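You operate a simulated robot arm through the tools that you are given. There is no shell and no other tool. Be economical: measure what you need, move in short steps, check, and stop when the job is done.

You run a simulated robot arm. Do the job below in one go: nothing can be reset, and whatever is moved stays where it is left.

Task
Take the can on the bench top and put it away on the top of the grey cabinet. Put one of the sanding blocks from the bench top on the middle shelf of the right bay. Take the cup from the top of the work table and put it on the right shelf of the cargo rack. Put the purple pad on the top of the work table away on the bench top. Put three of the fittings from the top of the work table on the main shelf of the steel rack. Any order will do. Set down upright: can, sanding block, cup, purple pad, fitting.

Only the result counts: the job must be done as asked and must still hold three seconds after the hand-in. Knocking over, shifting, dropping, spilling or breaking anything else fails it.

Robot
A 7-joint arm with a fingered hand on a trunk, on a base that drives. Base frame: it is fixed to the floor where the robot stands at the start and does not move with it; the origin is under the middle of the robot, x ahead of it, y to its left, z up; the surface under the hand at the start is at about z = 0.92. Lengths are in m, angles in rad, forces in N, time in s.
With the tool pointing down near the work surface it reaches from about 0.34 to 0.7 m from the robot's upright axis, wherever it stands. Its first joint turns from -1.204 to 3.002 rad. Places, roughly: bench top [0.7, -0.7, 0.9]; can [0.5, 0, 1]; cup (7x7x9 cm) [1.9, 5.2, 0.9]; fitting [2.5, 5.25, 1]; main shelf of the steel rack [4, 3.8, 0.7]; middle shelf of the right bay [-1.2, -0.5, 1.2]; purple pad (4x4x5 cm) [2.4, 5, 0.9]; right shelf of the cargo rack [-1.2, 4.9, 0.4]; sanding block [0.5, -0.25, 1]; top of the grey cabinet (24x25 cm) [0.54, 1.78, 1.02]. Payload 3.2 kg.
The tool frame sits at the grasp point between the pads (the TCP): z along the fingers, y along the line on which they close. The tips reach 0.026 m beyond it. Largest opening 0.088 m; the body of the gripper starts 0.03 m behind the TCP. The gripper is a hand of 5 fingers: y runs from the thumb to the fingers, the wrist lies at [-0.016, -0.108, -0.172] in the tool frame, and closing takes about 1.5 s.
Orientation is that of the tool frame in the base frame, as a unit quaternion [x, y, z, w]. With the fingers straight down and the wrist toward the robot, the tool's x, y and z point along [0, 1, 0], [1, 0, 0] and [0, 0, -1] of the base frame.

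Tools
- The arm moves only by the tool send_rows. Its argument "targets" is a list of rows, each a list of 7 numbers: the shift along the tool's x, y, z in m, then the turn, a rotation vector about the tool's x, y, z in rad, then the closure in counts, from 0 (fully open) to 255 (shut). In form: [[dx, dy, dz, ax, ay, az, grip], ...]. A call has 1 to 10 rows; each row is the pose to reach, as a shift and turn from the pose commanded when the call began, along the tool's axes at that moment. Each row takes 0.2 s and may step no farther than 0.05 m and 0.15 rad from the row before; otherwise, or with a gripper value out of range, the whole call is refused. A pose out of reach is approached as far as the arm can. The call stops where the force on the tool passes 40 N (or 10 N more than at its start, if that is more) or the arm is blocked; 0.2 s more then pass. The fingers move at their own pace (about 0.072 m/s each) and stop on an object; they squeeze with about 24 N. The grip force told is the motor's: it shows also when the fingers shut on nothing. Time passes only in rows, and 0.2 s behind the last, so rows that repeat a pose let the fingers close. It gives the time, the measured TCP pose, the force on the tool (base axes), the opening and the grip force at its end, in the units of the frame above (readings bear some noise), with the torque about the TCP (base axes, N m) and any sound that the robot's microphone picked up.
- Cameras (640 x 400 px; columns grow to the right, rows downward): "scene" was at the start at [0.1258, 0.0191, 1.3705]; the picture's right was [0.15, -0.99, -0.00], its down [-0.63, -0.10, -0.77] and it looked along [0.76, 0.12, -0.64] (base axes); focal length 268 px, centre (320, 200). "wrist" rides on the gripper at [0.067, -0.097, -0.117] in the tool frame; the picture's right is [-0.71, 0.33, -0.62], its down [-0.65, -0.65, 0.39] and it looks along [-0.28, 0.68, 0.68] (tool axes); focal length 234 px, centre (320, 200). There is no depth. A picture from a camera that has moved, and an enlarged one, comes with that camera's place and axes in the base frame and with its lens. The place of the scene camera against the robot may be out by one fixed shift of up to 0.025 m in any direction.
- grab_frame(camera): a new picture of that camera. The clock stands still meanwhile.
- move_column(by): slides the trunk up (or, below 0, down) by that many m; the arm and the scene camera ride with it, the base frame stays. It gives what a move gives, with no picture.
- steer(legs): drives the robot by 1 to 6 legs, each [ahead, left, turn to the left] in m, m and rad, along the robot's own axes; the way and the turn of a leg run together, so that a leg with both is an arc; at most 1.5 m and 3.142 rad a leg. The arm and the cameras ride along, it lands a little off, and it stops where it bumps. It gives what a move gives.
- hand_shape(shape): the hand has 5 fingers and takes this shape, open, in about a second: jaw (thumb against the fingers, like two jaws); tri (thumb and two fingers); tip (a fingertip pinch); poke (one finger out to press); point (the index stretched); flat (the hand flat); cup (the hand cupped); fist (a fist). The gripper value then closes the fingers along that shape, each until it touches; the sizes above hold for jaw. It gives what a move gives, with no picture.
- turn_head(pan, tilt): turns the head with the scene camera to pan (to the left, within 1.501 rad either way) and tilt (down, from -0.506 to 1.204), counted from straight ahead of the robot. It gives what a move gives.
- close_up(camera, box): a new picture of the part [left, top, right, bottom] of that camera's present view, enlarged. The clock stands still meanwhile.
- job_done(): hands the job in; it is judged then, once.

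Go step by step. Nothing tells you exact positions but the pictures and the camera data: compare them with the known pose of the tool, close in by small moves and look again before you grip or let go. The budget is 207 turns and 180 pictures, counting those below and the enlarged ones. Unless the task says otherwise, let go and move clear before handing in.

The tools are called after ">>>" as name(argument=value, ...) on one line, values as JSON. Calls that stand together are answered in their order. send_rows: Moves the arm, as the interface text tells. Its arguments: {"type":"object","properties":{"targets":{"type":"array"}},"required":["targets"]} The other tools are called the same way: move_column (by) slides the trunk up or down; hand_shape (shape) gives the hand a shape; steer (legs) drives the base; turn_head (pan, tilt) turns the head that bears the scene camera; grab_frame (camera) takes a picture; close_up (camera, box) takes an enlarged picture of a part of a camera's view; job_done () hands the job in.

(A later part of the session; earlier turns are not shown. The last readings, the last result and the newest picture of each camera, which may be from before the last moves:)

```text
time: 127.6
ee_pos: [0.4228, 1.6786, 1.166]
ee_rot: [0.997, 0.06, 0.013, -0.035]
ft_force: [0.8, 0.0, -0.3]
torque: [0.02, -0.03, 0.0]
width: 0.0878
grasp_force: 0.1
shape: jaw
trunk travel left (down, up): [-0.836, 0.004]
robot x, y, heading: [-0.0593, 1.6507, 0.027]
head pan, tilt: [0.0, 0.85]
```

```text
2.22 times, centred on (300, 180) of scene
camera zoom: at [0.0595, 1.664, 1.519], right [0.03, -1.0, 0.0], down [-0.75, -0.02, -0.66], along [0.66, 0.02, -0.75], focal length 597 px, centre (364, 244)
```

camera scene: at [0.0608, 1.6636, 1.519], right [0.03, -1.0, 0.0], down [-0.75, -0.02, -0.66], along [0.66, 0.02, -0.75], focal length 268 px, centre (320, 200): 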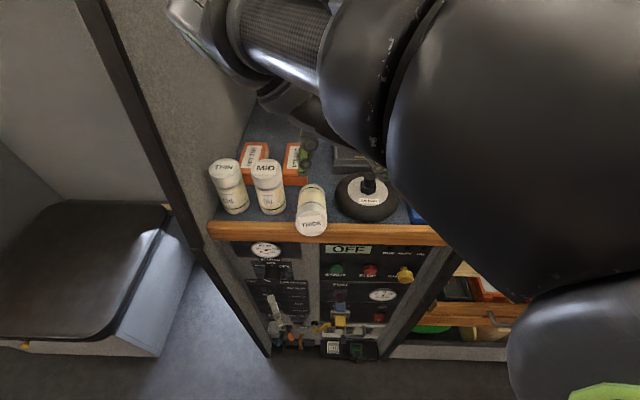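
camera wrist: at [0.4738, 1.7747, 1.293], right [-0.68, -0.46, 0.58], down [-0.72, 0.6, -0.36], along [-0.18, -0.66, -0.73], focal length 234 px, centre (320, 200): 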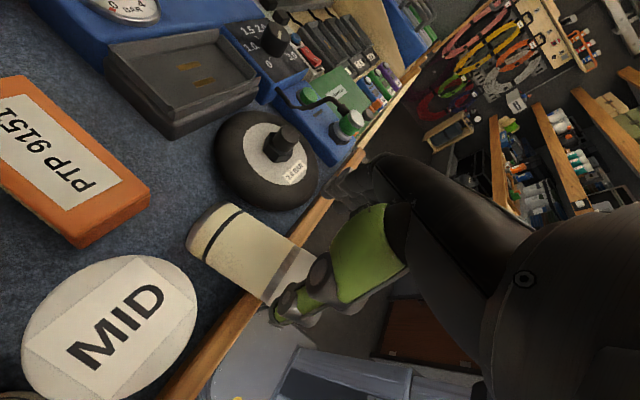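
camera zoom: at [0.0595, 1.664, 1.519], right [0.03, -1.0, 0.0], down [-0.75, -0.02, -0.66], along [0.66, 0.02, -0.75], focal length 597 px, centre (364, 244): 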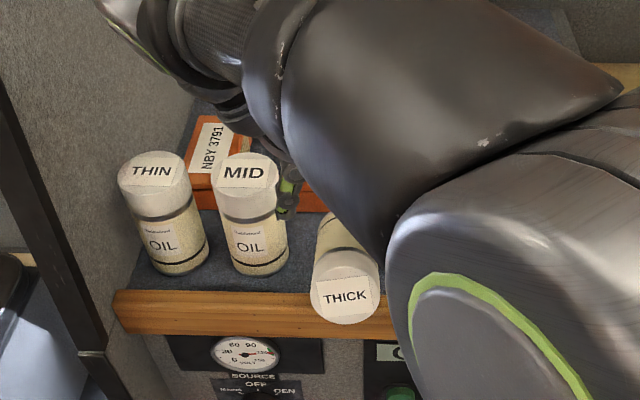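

The arm is at its limit with the trunk up. I raise the hand and let the trunk carry it down instead.

>>> send_rows(targets=[[0, 0, -0.045, 0, 0, 0, 0], [0, 0, -0.09, 0, 0, 0, 0], [0, 0, -0.09, 0, 0, 0, 0]])

>>> move_column(by=-0.11)

>>> grab_frame(camera="wrist")

```text
time: 128.4
ee_pos: [0.424, 1.6739, 1.2476]
ee_rot: [0.998, 0.06, 0.003, -0.032]
ft_force: [1.2, 0.3, 0.2]
torque: [0.02, 0.01, 0.0]
width: 0.0877
grasp_force: 0.1
shape: jaw
trunk travel left (down, up): [-0.836, 0.004]
robot x, y, heading: [-0.0595, 1.6529, 0.029]
head pan, tilt: [0.0, 0.85]
```

```text
time: 129.8
ee_pos: [0.423, 1.6746, 1.137]
ee_rot: [0.998, 0.061, 0.003, -0.033]
ft_force: [-0.4, 0.5, 0.1]
torque: [-0.01, 0.01, -0.01]
width: 0.0879
grasp_force: 0.0
shape: jaw
trunk travel left (down, up): [-0.726, 0.114]
robot x, y, heading: [-0.0596, 1.6543, 0.02]
head pan, tilt: [0.0, 0.85]
```

```text
110 pictures are left
camera wrist: at [0.4763, 1.7706, 1.2627], right [-0.66, -0.45, 0.59], down [-0.72, 0.59, -0.35], along [-0.19, -0.66, -0.72], focal length 234 px, centre (320, 200)
```

wrist: 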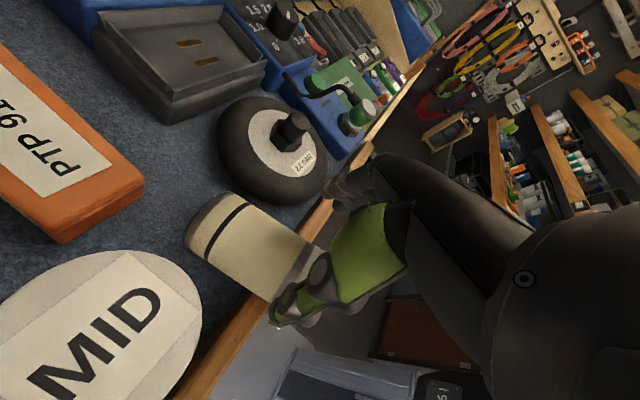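

The lateral offset strains the arm, so I go back to the comfortable arm pose and let the base do the alignment.

>>> send_rows(targets=[[0, 0, -0.045, 0, 0, 0, 0], [0, 0, -0.09, 0, 0, 0, 0], [0, 0, -0.12, 0, 0, 0, 0], [-0.036, 0.021, -0.125, 0, 0, 0, 0], [-0.0716, 0.0422, -0.125, 0, 0, 0, 0], [-0.0716, 0.0422, -0.125, 0, 0, 0, 0]])

>>> steer(legs=[[0.064, 0.05, 0]])

>>> grab_frame(camera="wrist")

```text
time: 131.2
ee_pos: [0.3555, 1.6398, 1.2501]
ee_rot: [0.997, 0.079, 0.001, 0.001]
ft_force: [0.4, -0.6, 0.4]
torque: [0.01, 0.02, 0.0]
width: 0.0877
grasp_force: 0.0
shape: jaw
out of reach, approached as far as the arm can: row 2, 3, 4
trunk travel left (down, up): [-0.726, 0.114]
robot x, y, heading: [-0.0642, 1.6515, 0.025]
head pan, tilt: [0.0, 0.85]
```

```text
time: 132.3
ee_pos: [0.4177, 1.6893, 1.2507]
ee_rot: [0.997, 0.077, 0.0, -0.001]
ft_force: [1.1, 0.7, 0.6]
torque: [-0.01, 0.02, 0.02]
width: 0.088
grasp_force: 0.1
shape: jaw
trunk travel left (down, up): [-0.726, 0.114]
robot x, y, heading: [0.0053, 1.7017, 0.022]
head pan, tilt: [0.0, 0.85]
```

```text
109 pictures are left
camera wrist: at [0.4685, 1.7952, 1.3693], right [-0.65, -0.44, 0.62], down [-0.74, 0.55, -0.39], along [-0.17, -0.71, -0.68], focal length 234 px, centre (320, 200)
```

wrist: 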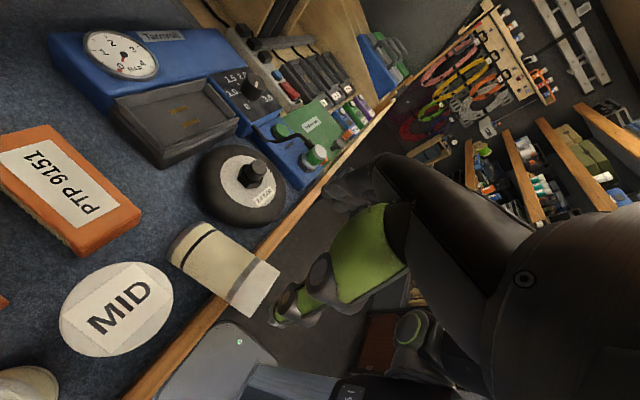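

The hand is exactly aligned now. I lower it with the trunk and check before the last part.

>>> move_column(by=-0.12)

>>> grab_frame(camera="wrist")

>>> grab_frame(camera="scene")

```text
time: 133.8
ee_pos: [0.4179, 1.6895, 1.1307]
ee_rot: [0.997, 0.078, 0.001, 0.0]
ft_force: [-0.6, 0.6, 0.7]
torque: [0.01, 0.0, -0.02]
width: 0.0882
grasp_force: 0.0
shape: jaw
trunk travel left (down, up): [-0.606, 0.234]
robot x, y, heading: [0.0023, 1.7083, 0.022]
head pan, tilt: [0.0, 0.85]
```

```text
108 pictures are left
camera wrist: at [0.4681, 1.795, 1.2495], right [-0.65, -0.44, 0.62], down [-0.74, 0.55, -0.39], along [-0.17, -0.71, -0.68], focal length 234 px, centre (320, 200)
```

wrist: 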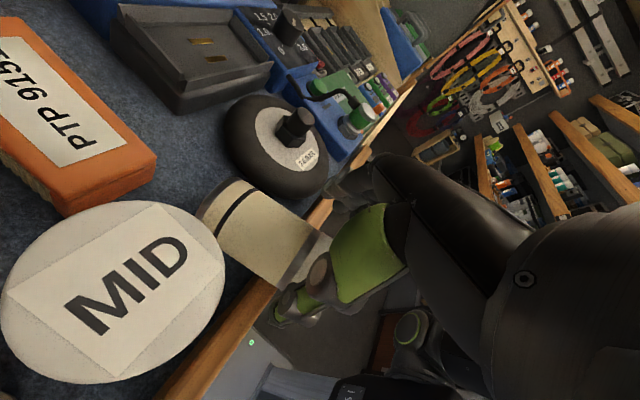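

```text
107 pictures are left
camera scene: at [0.1235, 1.7144, 1.289], right [0.02, -1.0, 0.0], down [-0.75, -0.02, -0.66], along [0.66, 0.02, -0.75], focal length 268 px, centre (320, 200)
```

scene: 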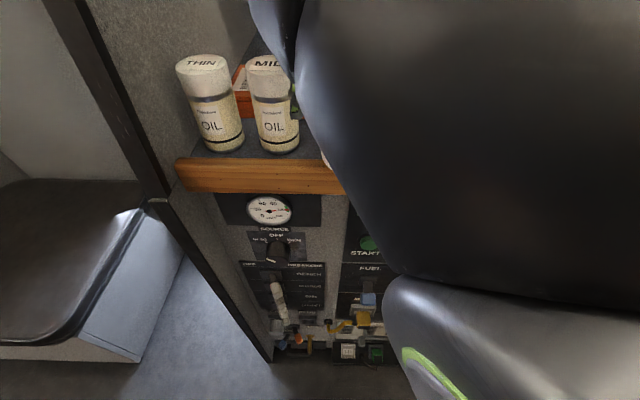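

Alignment is good: the can's axis is at y of about 1.685. I do the last descent and close.

>>> move_column(by=-0.05)

>>> grab_frame(camera="wrist")

```text
time: 134.7
ee_pos: [0.4189, 1.6881, 1.081]
ee_rot: [0.997, 0.077, 0.001, 0.0]
ft_force: [0.1, -0.5, -0.4]
torque: [-0.04, -0.02, 0.0]
width: 0.0878
grasp_force: 0.0
shape: jaw
trunk travel left (down, up): [-0.556, 0.284]
robot x, y, heading: [0.0035, 1.7071, 0.022]
head pan, tilt: [0.0, 0.85]
```

```text
106 pictures are left
camera wrist: at [0.468, 1.795, 1.1995], right [-0.65, -0.44, 0.62], down [-0.74, 0.55, -0.39], along [-0.17, -0.71, -0.68], focal length 234 px, centre (320, 200)
```

wrist: 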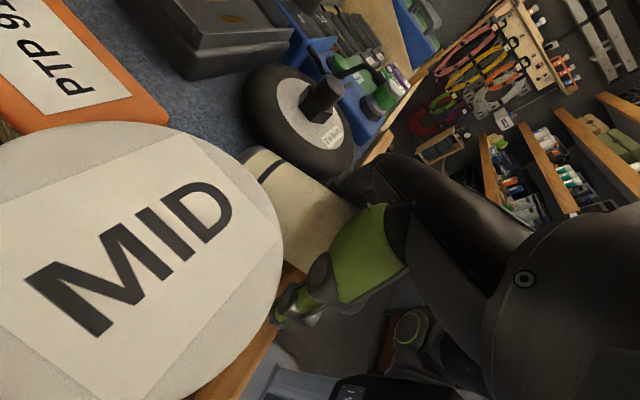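

>>> send_rows(targets=[[0, 0, 0, 0, 0, 0, 120], [0, 0, 0, 0, 0, 0, 255], [0, 0, 0, 0, 0, 0, 255], [0, 0, 0, 0, 0, 0, 255], [0, 0, 0, 0, 0, 0, 255], [0, 0, 0, 0, 0, 0, 255], [0, 0, 0, 0, 0, 0, 255]])

>>> grab_frame(camera="wrist")

```text
time: 136.3
ee_pos: [0.4178, 1.6898, 1.0827]
ee_rot: [0.997, 0.077, 0.0, -0.001]
ft_force: [-1.3, 0.5, 0.2]
torque: [0.03, 0.0, 0.0]
width: 0.0542
grasp_force: 24.1
shape: jaw
trunk travel left (down, up): [-0.556, 0.284]
robot x, y, heading: [0.0027, 1.7033, 0.025]
head pan, tilt: [0.0, 0.85]
```

```text
105 pictures are left
camera wrist: at [0.4683, 1.795, 1.1993], right [-0.65, -0.44, 0.62], down [-0.74, 0.55, -0.39], along [-0.17, -0.71, -0.68], focal length 234 px, centre (320, 200)
```

wrist: 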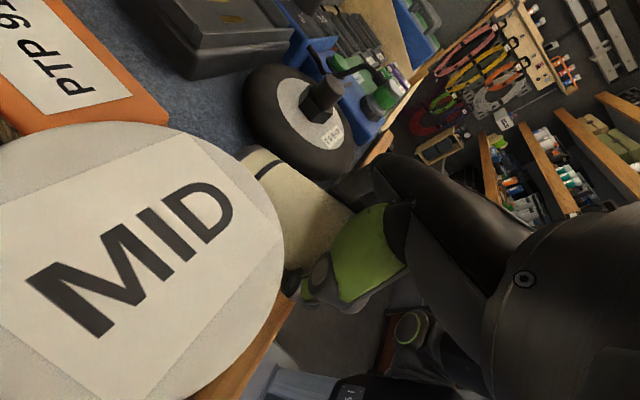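

Gripped at 0.054 m, which fits the can's diameter. I lift straight up with the trunk.

>>> move_column(by=0.2)

>>> grab_frame(camera="wrist")

```text
time: 138.5
ee_pos: [0.419, 1.6885, 1.2815]
ee_rot: [0.997, 0.078, -0.001, -0.001]
ft_force: [0.1, 0.4, -4.2]
torque: [-0.01, 0.09, -0.05]
width: 0.054
grasp_force: 23.6
shape: jaw
trunk travel left (down, up): [-0.756, 0.084]
robot x, y, heading: [0.0012, 1.7022, 0.023]
head pan, tilt: [0.0, 0.85]
```

```text
104 pictures are left
camera wrist: at [0.4689, 1.795, 1.3991], right [-0.65, -0.44, 0.62], down [-0.74, 0.55, -0.39], along [-0.17, -0.71, -0.68], focal length 234 px, centre (320, 200)
```

wrist: 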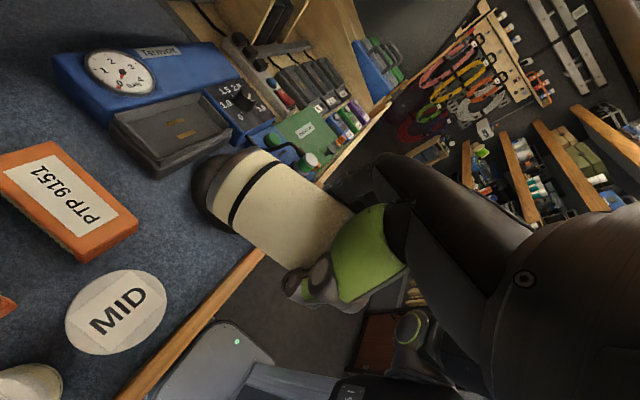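

The can is held, at a weight of about 4 N. I back into the aisle, then yaw the hand by 171°.

>>> steer(legs=[[-0.23, 0, 0]])

>>> send_rows(targets=[[0, 0, 0, 0, 0, -0.149, 255], [0, 0, 0, 0, 0, -0.298, 255], [0, 0, 0, 0, 0, -0.447, 255], [0, 0, 0, 0, 0, -0.596, 255], [0, 0, 0, 0, 0, -0.745, 255], [0, 0, 0, 0, 0, -0.894, 255], [0, 0, 0, 0, 0, -1.043, 255], [0, 0, 0, 0, 0, -1.192, 255], [0, 0, 0, 0, 0, -1.341, 255], [0, 0, 0, 0, 0, -1.49, 255]])

>>> send_rows(targets=[[0, 0, 0, 0, 0, -0.149, 255], [0, 0, 0, 0, 0, -0.298, 255], [0, 0, 0, 0, 0, -0.447, 255], [0, 0, 0, 0, 0, -0.596, 255], [0, 0, 0, 0, 0, -0.745, 255], [0, 0, 0, 0, 0, -0.894, 255], [0, 0, 0, 0, 0, -1.043, 255], [0, 0, 0, 0, 0, -1.192, 255], [0, 0, 0, 0, 0, -1.341, 255], [0, 0, 0, 0, 0, -1.49, 255]])

>>> grab_frame(camera="scene")

```text
time: 140.2
ee_pos: [0.1892, 1.6829, 1.281]
ee_rot: [0.997, 0.077, 0.0, -0.001]
ft_force: [0.6, -0.3, -3.8]
torque: [0.02, 0.06, -0.02]
width: 0.0537
grasp_force: 24.2
shape: jaw
trunk travel left (down, up): [-0.756, 0.084]
robot x, y, heading: [-0.2291, 1.7012, 0.029]
head pan, tilt: [0.0, 0.85]
```

```text
time: 142.4
ee_pos: [0.1887, 1.6834, 1.2802]
ee_rot: [0.679, 0.734, 0.0, 0.0]
ft_force: [0.6, 0.0, -4.2]
torque: [-0.11, 0.04, 0.0]
width: 0.0539
grasp_force: 24.2
shape: jaw
trunk travel left (down, up): [-0.756, 0.084]
robot x, y, heading: [-0.2264, 1.7026, 0.025]
head pan, tilt: [0.0, 0.85]
```

```text
time: 144.6
ee_pos: [0.1886, 1.684, 1.2807]
ee_rot: [0.001, 1.0, 0.001, 0.0]
ft_force: [-0.3, 0.2, -4.3]
torque: [-0.01, -0.07, 0.01]
width: 0.0536
grasp_force: 25.1
shape: jaw
trunk travel left (down, up): [-0.756, 0.084]
robot x, y, heading: [-0.224, 1.6999, 0.025]
head pan, tilt: [0.0, 0.85]
```

```text
103 pictures are left
camera scene: at [-0.1051, 1.7091, 1.4389], right [0.03, -1.0, 0.0], down [-0.75, -0.02, -0.66], along [0.66, 0.02, -0.75], focal length 268 px, centre (320, 200)
```

scene: 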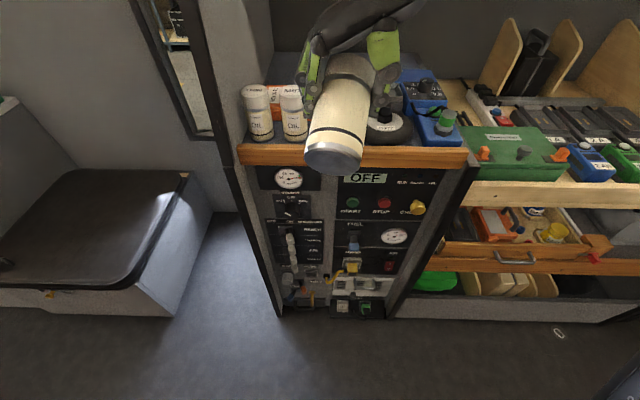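

The base now points at me. I pitch the hand up by about 65° to stand the can upright.

>>> send_rows(targets=[[0, 0, 0, 0, -0.14, 0, 255], [0, 0, 0, 0, -0.28, 0, 255], [0, 0, 0, 0, -0.42, 0, 255], [0, 0, 0, 0, -0.56, 0, 255], [0, 0, 0, 0, -0.7, 0, 255], [0, 0, 0, 0, -0.84, 0, 255], [0, 0, 0, 0, -0.98, 0, 255], [0, 0, 0, 0, -1.12, 0, 255], [0, 0, 0, 0, -1.12, 0, 255]])

>>> turn_head(pan=0.0, tilt=0.5)

>>> grab_frame(camera="scene")

>>> grab_frame(camera="wrist")

```text
time: 146.6
ee_pos: [0.1881, 1.6836, 1.2821]
ee_rot: [0.002, 0.847, -0.001, 0.532]
ft_force: [-0.5, 0.2, -3.5]
torque: [-0.02, 0.05, -0.02]
width: 0.0537
grasp_force: 24.0
shape: jaw
trunk travel left (down, up): [-0.756, 0.084]
robot x, y, heading: [-0.2232, 1.6965, 0.027]
head pan, tilt: [0.0, 0.85]
```

```text
time: 147.5
ee_pos: [0.188, 1.6823, 1.281]
ee_rot: [0.003, 0.848, 0.0, 0.531]
ft_force: [-0.3, -1.0, -4.3]
torque: [-0.03, 0.02, 0.01]
width: 0.0537
grasp_force: 23.7
shape: jaw
trunk travel left (down, up): [-0.756, 0.084]
robot x, y, heading: [-0.225, 1.7018, 0.023]
head pan, tilt: [0.0, 0.499]
```

```text
102 pictures are left
camera scene: at [-0.0932, 1.7089, 1.4688], right [0.03, -1.0, 0.0], down [-0.48, -0.01, -0.88], along [0.88, 0.02, -0.48], focal length 268 px, centre (320, 200)
```

scene: 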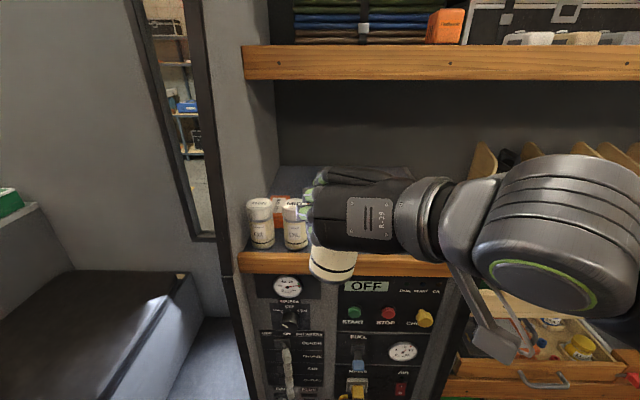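

```text
101 pictures are left
camera wrist: at [0.0523, 1.5866, 1.2732], right [-0.25, 0.33, 0.91], down [0.63, -0.66, 0.41], along [0.74, 0.68, -0.04], focal length 234 px, centre (320, 200)
```

wrist: 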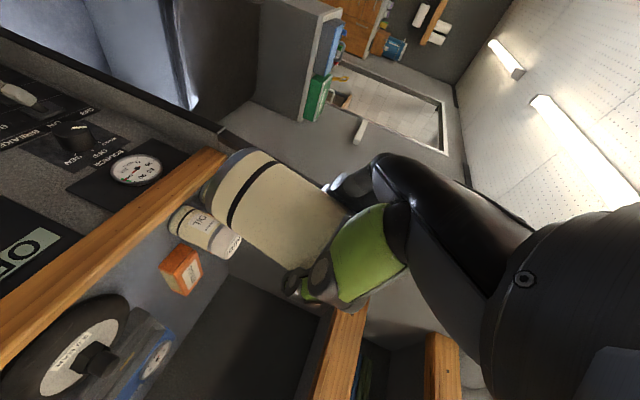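

>>> close_up(camera="wrist", box=[140, 120, 380, 300])

>>> close_up(camera="scene", box=[240, 160, 420, 300])

```text
2.22 times, centred on (260, 210) of wrist
camera zoom: at [0.0523, 1.5866, 1.2732], right [-0.25, 0.33, 0.91], down [0.63, -0.66, 0.41], along [0.74, 0.68, -0.04], focal length 520 px, centre (453, 178)
```

zoom: 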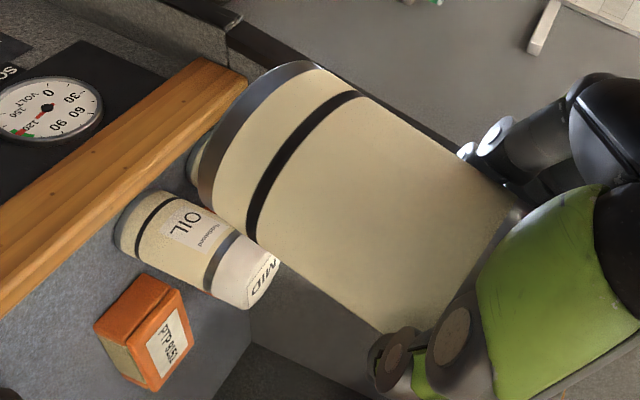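

```text
2.86 times, centred on (330, 230) of scene
camera zoom: at [-0.0932, 1.7089, 1.4688], right [0.03, -1.0, 0.0], down [-0.48, -0.01, -0.88], along [0.88, 0.02, -0.48], focal length 767 px, centre (291, 114)
```

zoom: 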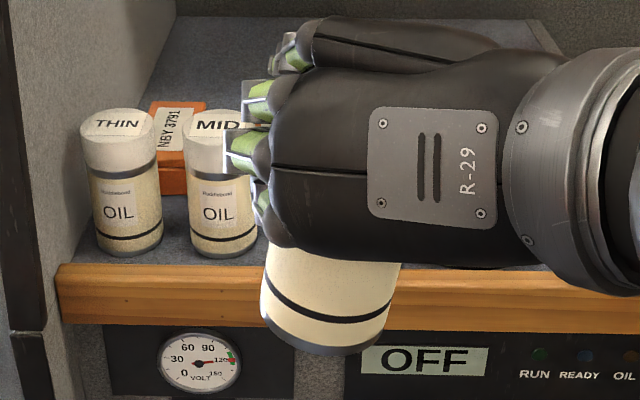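

The can is nearly upright and leans about 6° towards -y. I correct that and then drive ahead over the cabinet front.

>>> send_rows(targets=[[0, 0, 0, 0.0435, 0, -0.09, 255], [0, 0, 0, 0.0435, 0, -0.09, 255]])

>>> steer(legs=[[0.21, 0, 0]])

>>> close_up(camera="scene", box=[200, 140, 520, 340])

>>> grab_frame(camera="wrist")

```text
time: 148.1
ee_pos: [0.1886, 1.6832, 1.2821]
ee_rot: [-0.023, 0.847, -0.043, 0.53]
ft_force: [0.2, -0.3, -3.9]
torque: [0.01, -0.03, 0.0]
width: 0.0536
grasp_force: 24.1
shape: jaw
trunk travel left (down, up): [-0.756, 0.084]
robot x, y, heading: [-0.2276, 1.6997, 0.026]
head pan, tilt: [0.0, 0.499]
```

```text
time: 149.7
ee_pos: [0.394, 1.6932, 1.2812]
ee_rot: [-0.027, 0.846, -0.041, 0.531]
ft_force: [-0.5, 0.2, -3.7]
torque: [0.03, 0.02, 0.02]
width: 0.0537
grasp_force: 24.1
shape: jaw
trunk travel left (down, up): [-0.756, 0.084]
robot x, y, heading: [-0.0186, 1.7037, 0.031]
head pan, tilt: [0.0, 0.499]
```

```text
2.00 times, centred on (360, 240) of scene
camera zoom: at [0.1129, 1.716, 1.4689], right [0.03, -1.0, 0.0], down [-0.48, -0.02, -0.88], along [0.88, 0.03, -0.48], focal length 537 px, centre (240, 120)
```

zoom: 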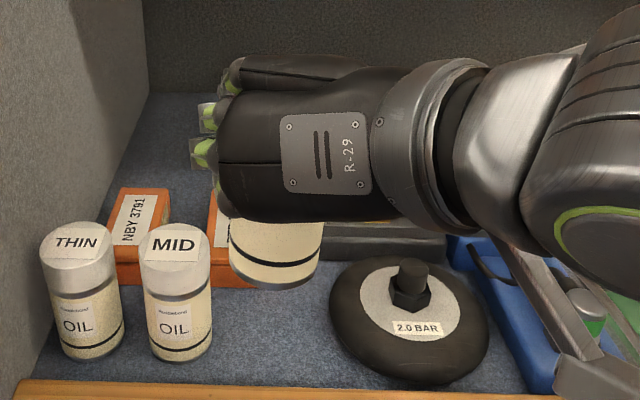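

```text
97 pictures are left
camera wrist: at [0.2594, 1.5945, 1.2827], right [-0.25, 0.42, 0.87], down [0.63, -0.61, 0.48], along [0.73, 0.67, -0.11], focal length 234 px, centre (320, 200)
```

wrist: 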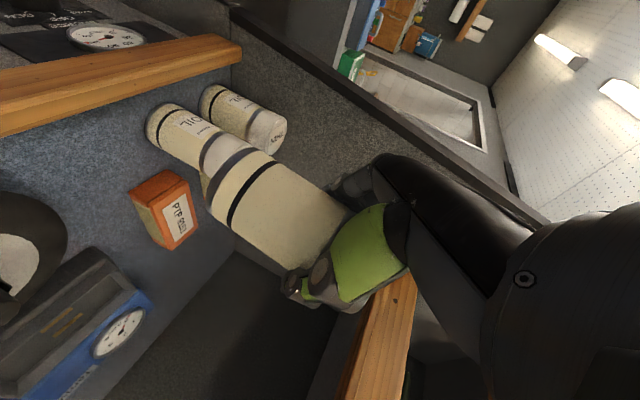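

The can now parallels the standing ones. I move over (0.465, 1.685) and descend part way.

>>> send_rows(targets=[[-0.0152, -0.0039, 0.0322, 0, 0, 0, 255], [-0.0303, -0.0078, 0.0644, 0, 0, 0, 255], [0.0056, -0.0039, 0.0818, 0, 0, 0, 255], [0.0415, 0.0, 0.0991, 0, 0, 0, 255], [0.0774, 0.004, 0.1165, 0, 0, 0, 255], [0.0774, 0.004, 0.1165, 0, 0, 0, 255]])

>>> close_up(camera="scene", box=[200, 140, 520, 340])

>>> grab_frame(camera="wrist")

```text
time: 151.1
ee_pos: [0.4644, 1.6833, 1.1602]
ee_rot: [-0.027, 0.846, -0.041, 0.531]
ft_force: [-0.3, -0.8, -4.7]
torque: [0.02, 0.03, -0.02]
width: 0.0538
grasp_force: 24.0
shape: jaw
trunk travel left (down, up): [-0.756, 0.084]
robot x, y, heading: [-0.022, 1.7047, 0.036]
head pan, tilt: [0.0, 0.499]
```

```text
2.00 times, centred on (360, 240) of scene
camera zoom: at [0.1126, 1.7162, 1.469], right [0.03, -1.0, 0.0], down [-0.48, -0.02, -0.88], along [0.88, 0.03, -0.48], focal length 537 px, centre (240, 120)
```

zoom: 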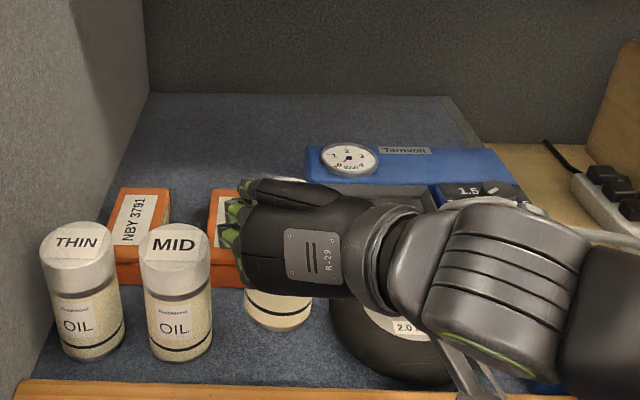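

```text
95 pictures are left
camera wrist: at [0.3291, 1.5857, 1.1611], right [-0.25, 0.42, 0.87], down [0.63, -0.61, 0.48], along [0.73, 0.67, -0.11], focal length 234 px, centre (320, 200)
```

wrist: 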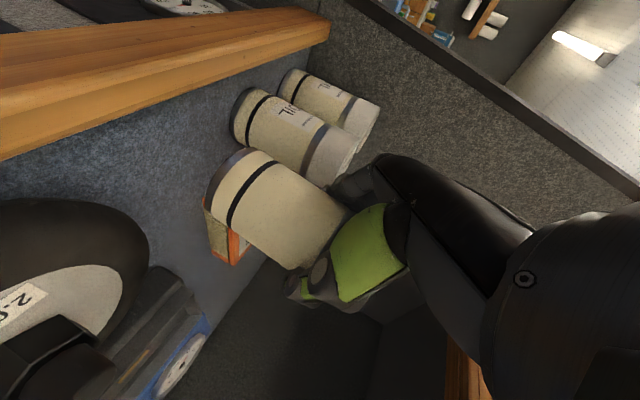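

>>> send_rows(targets=[[0.0179, 0.002, 0.0087, 0, 0, 0, 255], [0.0314, 0.0034, 0.0152, 0, 0, 0, 255], [0.0377, 0.0041, 0.0182, 0, 0, 0, 255], [0.0431, 0.0047, 0.0208, 0, 0, 0, 255], [0.0431, 0.0047, 0.0208, 0, 0, 0, 255]])

>>> close_up(camera="scene", box=[200, 140, 520, 340])

>>> grab_frame(camera="wrist")

```text
time: 152.3
ee_pos: [0.4639, 1.684, 1.1127]
ee_rot: [-0.028, 0.847, -0.041, 0.53]
ft_force: [-0.5, 0.6, -4.3]
torque: [0.01, 0.04, 0.01]
width: 0.0537
grasp_force: 24.0
shape: jaw
trunk travel left (down, up): [-0.756, 0.084]
robot x, y, heading: [-0.0225, 1.7059, 0.035]
head pan, tilt: [0.0, 0.499]
```

```text
2.00 times, centred on (360, 240) of scene
camera zoom: at [0.1131, 1.7161, 1.4689], right [0.03, -1.0, 0.0], down [-0.48, -0.02, -0.88], along [0.88, 0.03, -0.48], focal length 537 px, centre (240, 120)
```

zoom: 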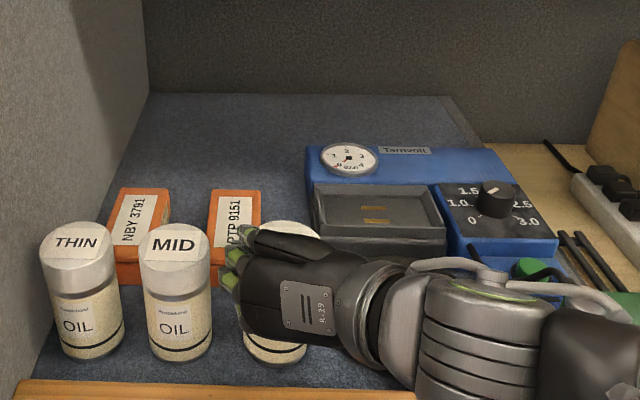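

```text
93 pictures are left
camera wrist: at [0.3296, 1.586, 1.1139], right [-0.25, 0.42, 0.87], down [0.63, -0.61, 0.48], along [0.73, 0.67, -0.11], focal length 234 px, centre (320, 200)
```

wrist: 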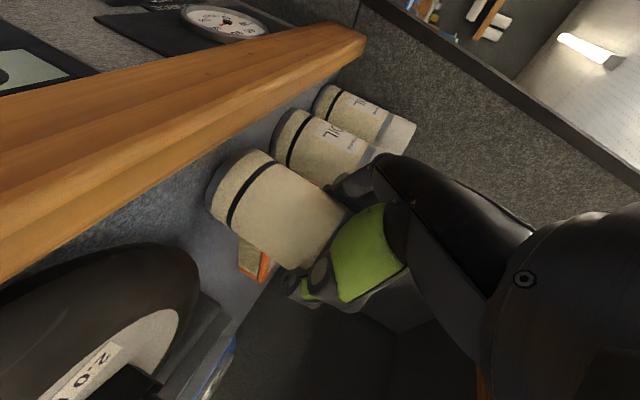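

No contact yet, so I continue in 4 mm steps.

>>> send_rows(targets=[[0.0036, 0.0004, 0.0017, 0, 0, 0, 255], [0.0072, 0.0008, 0.0035, 0, 0, 0, 255], [0.0108, 0.0012, 0.0052, 0, 0, 0, 255], [0.0144, 0.0016, 0.0069, 0, 0, 0, 255], [0.018, 0.002, 0.0087, 0, 0, 0, 255]])

>>> grab_frame(camera="wrist")

```text
time: 153.5
ee_pos: [0.4607, 1.6865, 1.098]
ee_rot: [-0.028, 0.842, -0.04, 0.537]
ft_force: [-3.2, 5.2, 27.1]
torque: [0.27, -0.43, 0.04]
width: 0.0532
grasp_force: 24.2
shape: jaw
trunk travel left (down, up): [-0.756, 0.084]
robot x, y, heading: [-0.0192, 1.7053, 0.034]
head pan, tilt: [0.0, 0.499]
```

```text
92 pictures are left
camera wrist: at [0.3266, 1.5885, 1.098], right [-0.27, 0.42, 0.87], down [0.63, -0.61, 0.49], along [0.73, 0.68, -0.1], focal length 234 px, centre (320, 200)
```

wrist: 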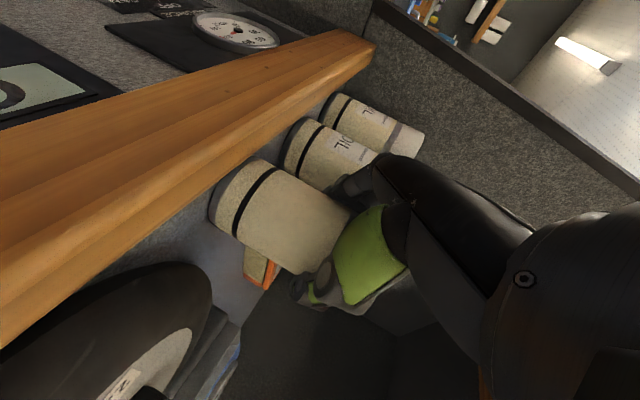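

The touch is on the can's far bottom edge, so its top leans slightly away. I ease up, tilt it back about 3° and touch down again.

>>> send_rows(targets=[[-0.0072, -0.0008, -0.0035, 0, 0, 0, 255], [-0.0108, -0.0012, -0.0052, 0, -0.06, 0, 255], [-0.0072, -0.0008, -0.0035, 0, -0.06, 0, 255], [-0.0045, -0.0005, -0.0022, 0, -0.06, 0, 255], [-0.0045, -0.0005, -0.0022, 0, -0.06, 0, 255]])

```text
time: 154.7
ee_pos: [0.4649, 1.6853, 1.0995]
ee_rot: [-0.027, 0.829, -0.042, 0.557]
ft_force: [1.1, 0.5, 11.6]
torque: [-0.07, 0.05, 0.01]
width: 0.0535
grasp_force: 24.2
shape: jaw
trunk travel left (down, up): [-0.756, 0.084]
robot x, y, heading: [-0.0221, 1.7038, 0.032]
head pan, tilt: [0.0, 0.499]
```

It is flat on its base now, with the torque near zero. I open the fingers a little.

>>> send_rows(targets=[[-0.001, 0, -0.0005, 0, 0, 0, 180], [-0.001, 0, -0.0005, 0, 0, 0, 90], [-0.001, 0, -0.0005, 0, 0, 0, 65], [-0.001, 0, -0.0005, 0, 0, 0, 65], [-0.001, 0, -0.0005, 0, 0, 0, 65]])

>>> close_up(camera="scene", box=[200, 140, 520, 340])

>>> close_up(camera="wrist", box=[180, 80, 440, 320])

```text
time: 155.9
ee_pos: [0.4648, 1.6851, 1.0987]
ee_rot: [-0.029, 0.83, -0.04, 0.555]
ft_force: [-0.7, -0.3, 0.0]
torque: [0.05, -0.02, 0.04]
width: 0.0653
grasp_force: 0.1
shape: jaw
trunk travel left (down, up): [-0.756, 0.084]
robot x, y, heading: [-0.0206, 1.7064, 0.033]
head pan, tilt: [0.0, 0.499]
```

```text
2.00 times, centred on (360, 240) of scene
camera zoom: at [0.1125, 1.7162, 1.4689], right [0.03, -1.0, 0.0], down [-0.48, -0.02, -0.88], along [0.88, 0.03, -0.48], focal length 537 px, centre (240, 120)
```

zoom: 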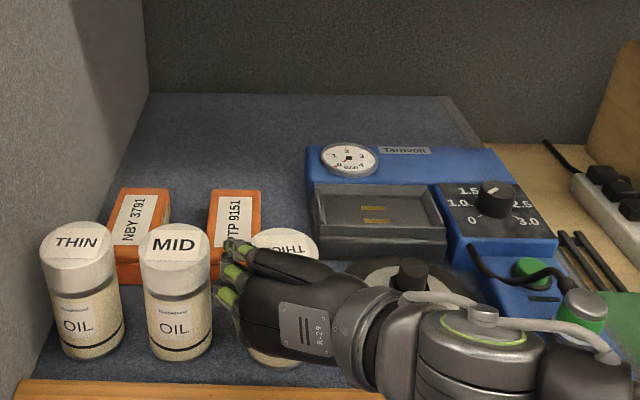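

```text
1.67 times, centred on (310, 200) of wrist
camera zoom: at [0.3309, 1.5863, 1.0923], right [-0.31, 0.42, 0.85], down [0.61, -0.6, 0.51], along [0.73, 0.68, -0.07], focal length 390 px, centre (337, 200)
```

zoom: 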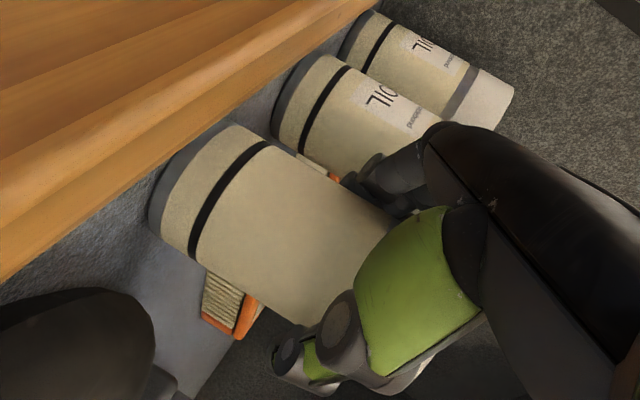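

The can stands upright between MID and the disc. I withdraw straight back out of the grip.

>>> send_rows(targets=[[0.0076, 0, -0.0185, 0, 0, 0, 65], [0.0152, 0, -0.037, 0, 0, 0, 65], [0.0228, 0, -0.0555, 0, 0, 0, 65], [0.0304, 0, -0.074, 0, 0, 0, 65], [0.0402, 0, -0.0975, 0, 0, 0, 65], [0.0402, 0, -0.0975, 0, 0, 0, 65]])

>>> close_up(camera="scene", box=[200, 140, 520, 340])

```text
time: 157.3
ee_pos: [0.4202, 1.694, 1.1178]
ee_rot: [-0.028, 0.83, -0.042, 0.556]
ft_force: [0.3, 0.1, -0.5]
torque: [0.02, 0.02, -0.03]
width: 0.0652
grasp_force: 0.1
shape: jaw
out of reach, approached as far as the arm can: row 3, 4, 5, 6
trunk travel left (down, up): [-0.756, 0.084]
robot x, y, heading: [-0.0245, 1.7048, 0.04]
head pan, tilt: [0.0, 0.499]
```

```text
2.00 times, centred on (360, 240) of scene
camera zoom: at [0.1127, 1.7157, 1.469], right [0.03, -1.0, 0.0], down [-0.48, -0.02, -0.88], along [0.88, 0.03, -0.48], focal length 537 px, centre (240, 120)
```

zoom: 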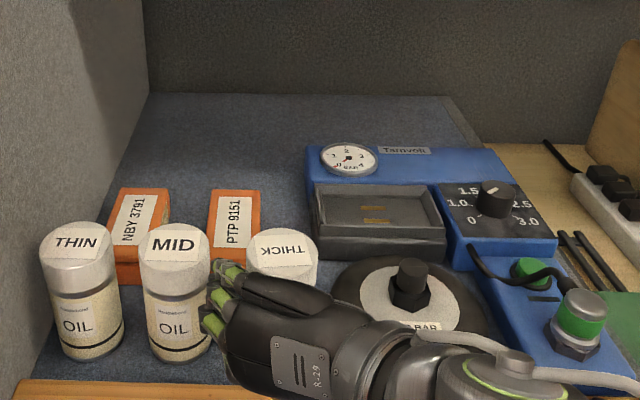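

The can stays put and the fingers are practically clear. I back the base straight out.

>>> steer(legs=[[-0.2, 0, 0]])

>>> close_up(camera="scene", box=[200, 100, 480, 275])

```text
time: 158.9
ee_pos: [0.2142, 1.6858, 1.1177]
ee_rot: [-0.029, 0.83, -0.04, 0.555]
ft_force: [-0.5, -0.4, -0.7]
torque: [0.0, -0.02, -0.01]
width: 0.0653
grasp_force: 0.0
shape: jaw
trunk travel left (down, up): [-0.756, 0.084]
robot x, y, heading: [-0.2256, 1.6993, 0.036]
head pan, tilt: [0.0, 0.499]
```

```text
2.29 times, centred on (340, 188) of scene
camera zoom: at [-0.0933, 1.7092, 1.469], right [0.03, -1.0, 0.0], down [-0.48, -0.02, -0.88], along [0.88, 0.03, -0.48], focal length 614 px, centre (274, 229)
```

zoom: 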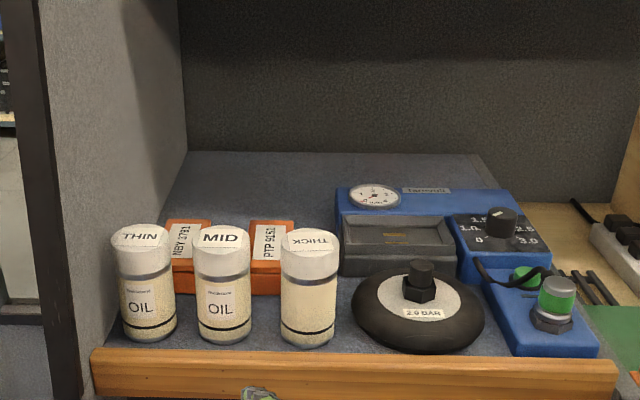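

The can stands properly. Next I bring the arm back to the neutral downward pose for travel.

>>> send_rows(targets=[[0, 0, 0, 0, 0.147, 0, 0], [0, 0, 0, 0, 0.294, 0, 0], [0, 0, 0, 0, 0.441, 0, 0], [0, 0, 0, 0, 0.588, 0, 0], [0, 0, 0, 0, 0.735, 0, 0], [0, 0, 0, 0, 0.882, 0, 0], [0, 0, 0, 0, 1.029, 0, 0], [0, 0, 0, 0, 1.176, 0, 0]])

>>> send_rows(targets=[[0, 0, 0, 0, 0, 0.149, 0], [0, 0, 0, 0, 0, 0.298, 0], [0, 0, 0, 0, 0, 0.447, 0], [0, 0, 0, 0, 0, 0.596, 0], [0, 0, 0, 0, 0, 0.745, 0], [0, 0, 0, 0, 0, 0.894, 0], [0, 0, 0, 0, 0, 1.043, 0], [0, 0, 0, 0, 0, 1.192, 0], [0, 0, 0, 0, 0, 1.341, 0], [0, 0, 0, 0, 0, 1.49, 0]])

>>> turn_head(pan=1.4, tilt=0.3)

>>> grab_frame(camera="scene")

```text
time: 160.7
ee_pos: [0.2162, 1.6883, 1.1173]
ee_rot: [-0.002, 0.999, -0.05, 0.0]
ft_force: [1.1, -0.2, 0.2]
torque: [-0.01, 0.0, 0.03]
width: 0.0878
grasp_force: 0.1
shape: jaw
trunk travel left (down, up): [-0.756, 0.084]
robot x, y, heading: [-0.2239, 1.6985, 0.034]
head pan, tilt: [0.0, 0.499]
```

```text
time: 162.9
ee_pos: [0.2144, 1.6859, 1.1184]
ee_rot: [0.677, 0.734, -0.035, 0.036]
ft_force: [0.3, 0.6, 0.3]
torque: [-0.04, 0.01, 0.0]
width: 0.0879
grasp_force: 0.0
shape: jaw
trunk travel left (down, up): [-0.756, 0.084]
robot x, y, heading: [-0.2246, 1.6992, 0.033]
head pan, tilt: [0.0, 0.499]
```

```text
time: 164.4
ee_pos: [0.2146, 1.6847, 1.117]
ee_rot: [0.675, 0.736, -0.036, 0.034]
ft_force: [0.0, -0.5, -0.8]
torque: [0.0, 0.0, -0.03]
width: 0.0877
grasp_force: 0.0
shape: jaw
trunk travel left (down, up): [-0.756, 0.084]
robot x, y, heading: [-0.2252, 1.6993, 0.033]
head pan, tilt: [1.4, 0.3]
```

```text
87 pictures are left
camera scene: at [-0.1713, 1.7987, 1.4874], right [0.99, -0.14, 0.0], down [-0.04, -0.29, -0.96], along [0.13, 0.95, -0.3], focal length 268 px, centre (320, 200)
```

scene: 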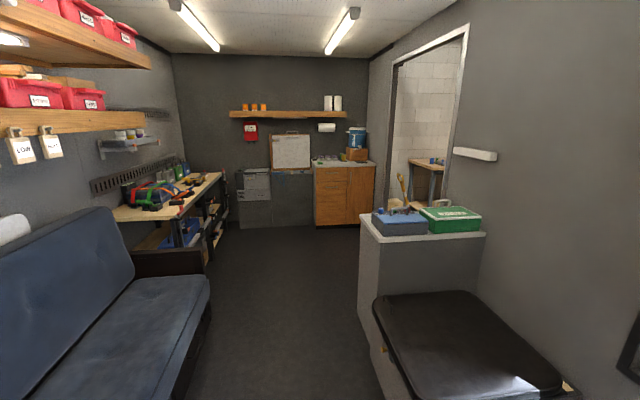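

The side door is on the right wall past the white cabinet, at about y 3.3–4.3, and the work table is visible beyond it. I strafe along the aisle to the door and level the tool.

>>> send_rows(targets=[[0, 0, -0.05, 0, 0, 0, 0], [0, 0, -0.1, 0, 0, 0, 0], [0, 0, -0.1, 0, -0.1, 0.05, 0]])

>>> steer(legs=[[0, 0, -0.033], [0, 1.1, 0], [0, 1.05, 0]])

>>> turn_head(pan=0.3, tilt=0.3)

>>> grab_frame(camera="scene")

```text
time: 165.2
ee_pos: [0.2175, 1.6994, 1.2159]
ee_rot: [0.691, 0.716, -0.068, 0.072]
ft_force: [-0.2, 0.0, -0.4]
torque: [-0.02, -0.01, -0.03]
width: 0.0879
grasp_force: 0.1
shape: jaw
trunk travel left (down, up): [-0.756, 0.084]
robot x, y, heading: [-0.2254, 1.697, 0.032]
head pan, tilt: [1.4, 0.3]
```

```text
time: 176.2
ee_pos: [0.2702, 3.8015, 1.2157]
ee_rot: [0.719, 0.688, -0.07, 0.07]
ft_force: [-0.8, 1.0, 0.1]
torque: [0.02, -0.04, 0.01]
width: 0.0878
grasp_force: 0.0
shape: jaw
trunk travel left (down, up): [-0.756, 0.084]
robot x, y, heading: [-0.171, 3.8352, -0.042]
head pan, tilt: [1.4, 0.3]
```

```text
time: 177.5
ee_pos: [0.27, 3.8006, 1.2157]
ee_rot: [0.718, 0.689, -0.07, 0.07]
ft_force: [0.2, -0.6, 0.8]
torque: [-0.01, 0.03, -0.01]
width: 0.0879
grasp_force: 0.2
shape: jaw
trunk travel left (down, up): [-0.756, 0.084]
robot x, y, heading: [-0.1736, 3.8348, -0.041]
head pan, tilt: [0.3, 0.3]
```

```text
86 pictures are left
camera scene: at [-0.039, 3.8632, 1.4874], right [0.26, -0.97, 0.0], down [-0.29, -0.08, -0.96], along [0.92, 0.25, -0.3], focal length 268 px, centre (320, 200)
```

scene: 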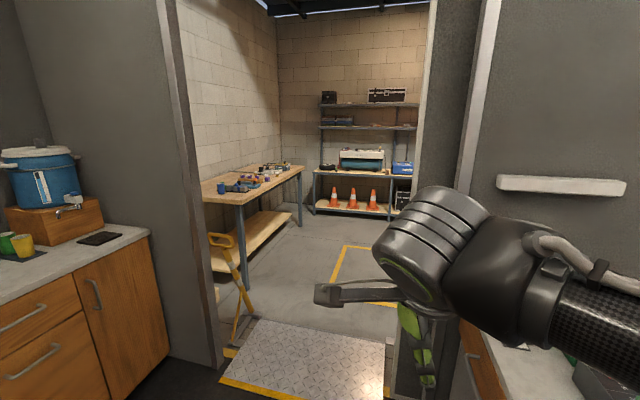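

The doorway lies ahead, about y 3.77–4.84 at x 1.15. Beyond it the table is on the left and the steel rack at the end. I level the tool, centre on the door and drive through.

>>> send_rows(targets=[[0, 0, 0, 0, 0.1, 0, 0], [0, 0, 0, 0, 0.2, 0, 0], [0, 0, 0, 0, 0.2, 0, 0]])

>>> steer(legs=[[0, 0.44, 0], [0, 0, 0.041], [1.1, 0, 0]])

>>> grab_frame(camera="scene")

```text
time: 178.3
ee_pos: [0.2698, 3.8029, 1.2165]
ee_rot: [0.722, 0.692, 0.001, 0.001]
ft_force: [0.7, 0.1, -0.4]
torque: [0.01, 0.0, 0.04]
width: 0.0878
grasp_force: 0.0
shape: jaw
trunk travel left (down, up): [-0.756, 0.084]
robot x, y, heading: [-0.1745, 3.8347, -0.041]
head pan, tilt: [0.3, 0.3]
```

```text
time: 186.8
ee_pos: [1.4173, 4.2632, 1.2169]
ee_rot: [0.705, 0.71, 0.002, 0.002]
ft_force: [0.3, -0.3, 0.5]
torque: [-0.01, 0.01, 0.03]
width: 0.088
grasp_force: 0.0
shape: jaw
trunk travel left (down, up): [-0.756, 0.084]
robot x, y, heading: [0.981, 4.2754, 0.004]
head pan, tilt: [0.3, 0.3]
```

```text
85 pictures are left
camera scene: at [1.0739, 4.3111, 1.494], right [0.3, -0.95, 0.01], down [-0.26, -0.09, -0.96], along [0.92, 0.29, -0.27], focal length 268 px, centre (320, 200)
```

scene: 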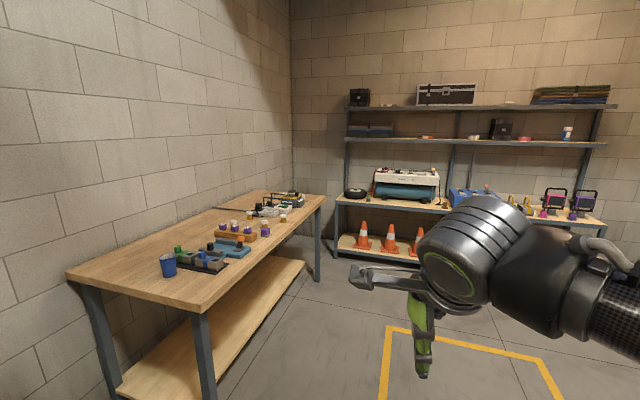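

The work table is on the left with the blue cup at its near end, and the fittings and pads are farther along. I drive along it and turn to face it.

>>> steer(legs=[[1.3, 0, 0], [0, 0, 1.567]])

>>> turn_head(pan=0.1, tilt=0.55)

>>> grab_frame(camera="scene")

>>> grab_frame(camera="wrist")

```text
time: 197.0
ee_pos: [2.3219, 4.7484, 1.2032]
ee_rot: [0.026, 1.0, -0.009, 0.0]
ft_force: [0.5, -0.9, 0.1]
torque: [-0.01, 0.01, -0.02]
width: 0.088
grasp_force: 0.1
shape: jaw
trunk travel left (down, up): [-0.756, 0.084]
robot x, y, heading: [2.2774, 4.2799, 1.519]
head pan, tilt: [0.3, 0.3]
```

```text
time: 197.8
ee_pos: [2.3216, 4.7479, 1.202]
ee_rot: [0.026, 1.0, -0.01, 0.001]
ft_force: [0.6, -0.4, -0.3]
torque: [0.0, -0.01, 0.0]
width: 0.088
grasp_force: 0.1
shape: jaw
trunk travel left (down, up): [-0.756, 0.084]
robot x, y, heading: [2.279, 4.2782, 1.516]
head pan, tilt: [0.099, 0.55]
```

```text
84 pictures are left
camera scene: at [2.2705, 4.4266, 1.4645], right [1.0, 0.05, 0.0], down [0.02, -0.52, -0.85], along [-0.04, 0.85, -0.52], focal length 268 px, centre (320, 200)
```

scene: 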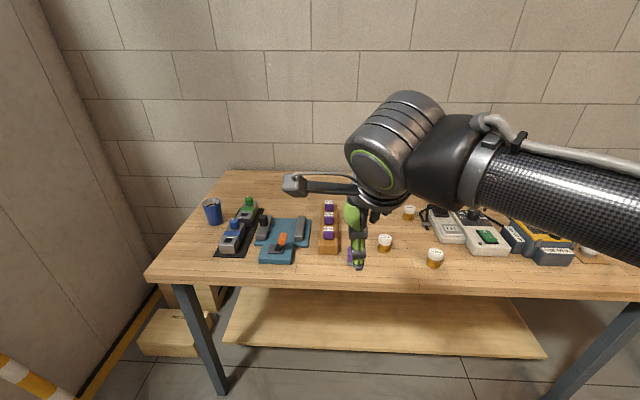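

```text
83 pictures are left
camera wrist: at [2.2491, 4.6552, 1.3215], right [0.72, 0.31, 0.62], down [0.61, -0.69, -0.38], along [0.31, 0.65, -0.69], focal length 234 px, centre (320, 200)
```

wrist: 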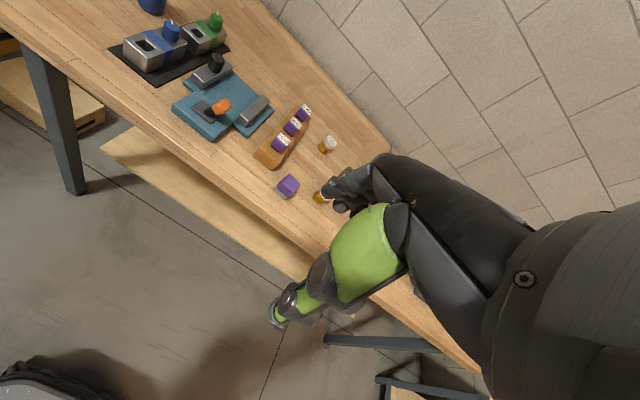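

>>> close_up(camera="scene", box=[300, 180, 460, 280])

>>> close_up(camera="wrist", box=[230, 90, 390, 230])

```text
4.00 times, centred on (380, 230) of scene
camera zoom: at [2.2705, 4.4266, 1.4645], right [1.0, 0.05, 0.0], down [0.02, -0.52, -0.85], along [-0.04, 0.85, -0.52], focal length 1074 px, centre (80, 80)
```

zoom: 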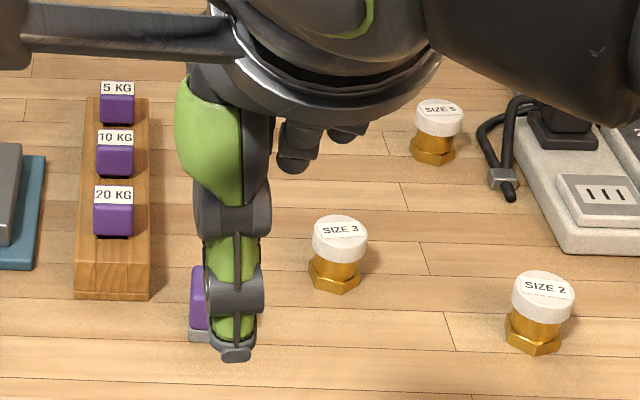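

```text
2.86 times, centred on (310, 160) of wrist
camera zoom: at [2.2491, 4.6552, 1.3215], right [0.72, 0.31, 0.62], down [0.61, -0.69, -0.38], along [0.31, 0.65, -0.69], focal length 669 px, centre (349, 314)
```

zoom: 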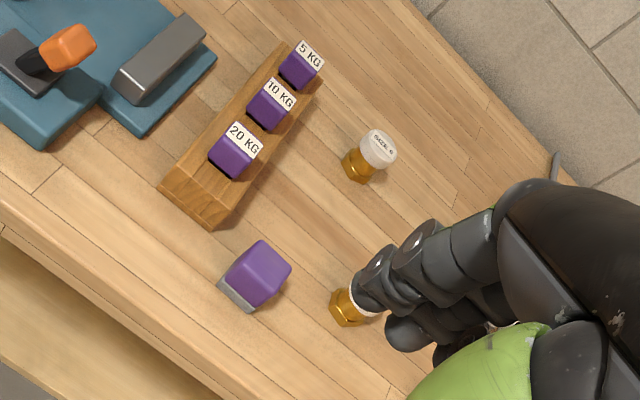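

I see fittings SIZE 2, 3, 5 and 6 and the loose purple pad at (2.33, 4.97). SIZE 3 is at about (2.425, 5.04). I drive closer and square up.

>>> steer(legs=[[0.22, -0.1, 0], [0, 0, 0.05]])

>>> grab_frame(camera="wrist")

```text
time: 200.0
ee_pos: [2.4092, 4.9652, 1.2027]
ee_rot: [0.001, 1.0, -0.009, 0.001]
ft_force: [0.4, 0.2, 0.5]
torque: [0.01, 0.01, -0.01]
width: 0.0879
grasp_force: 0.1
shape: jaw
trunk travel left (down, up): [-0.756, 0.084]
robot x, y, heading: [2.39, 4.4946, 1.564]
head pan, tilt: [0.099, 0.55]
```

```text
80 pictures are left
camera wrist: at [2.341, 4.8698, 1.3218], right [0.71, 0.34, 0.62], down [0.65, -0.66, -0.38], along [0.28, 0.67, -0.69], focal length 234 px, centre (320, 200)
```

wrist: 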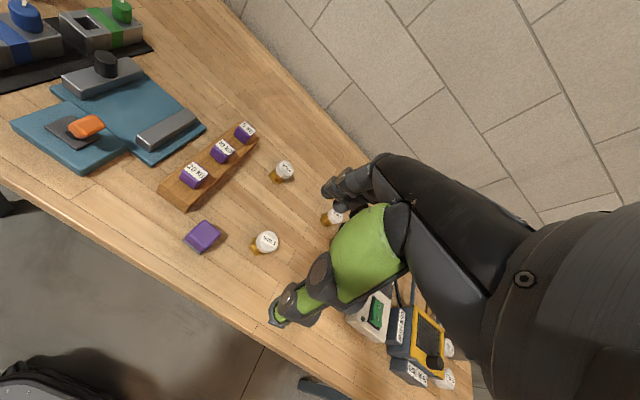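

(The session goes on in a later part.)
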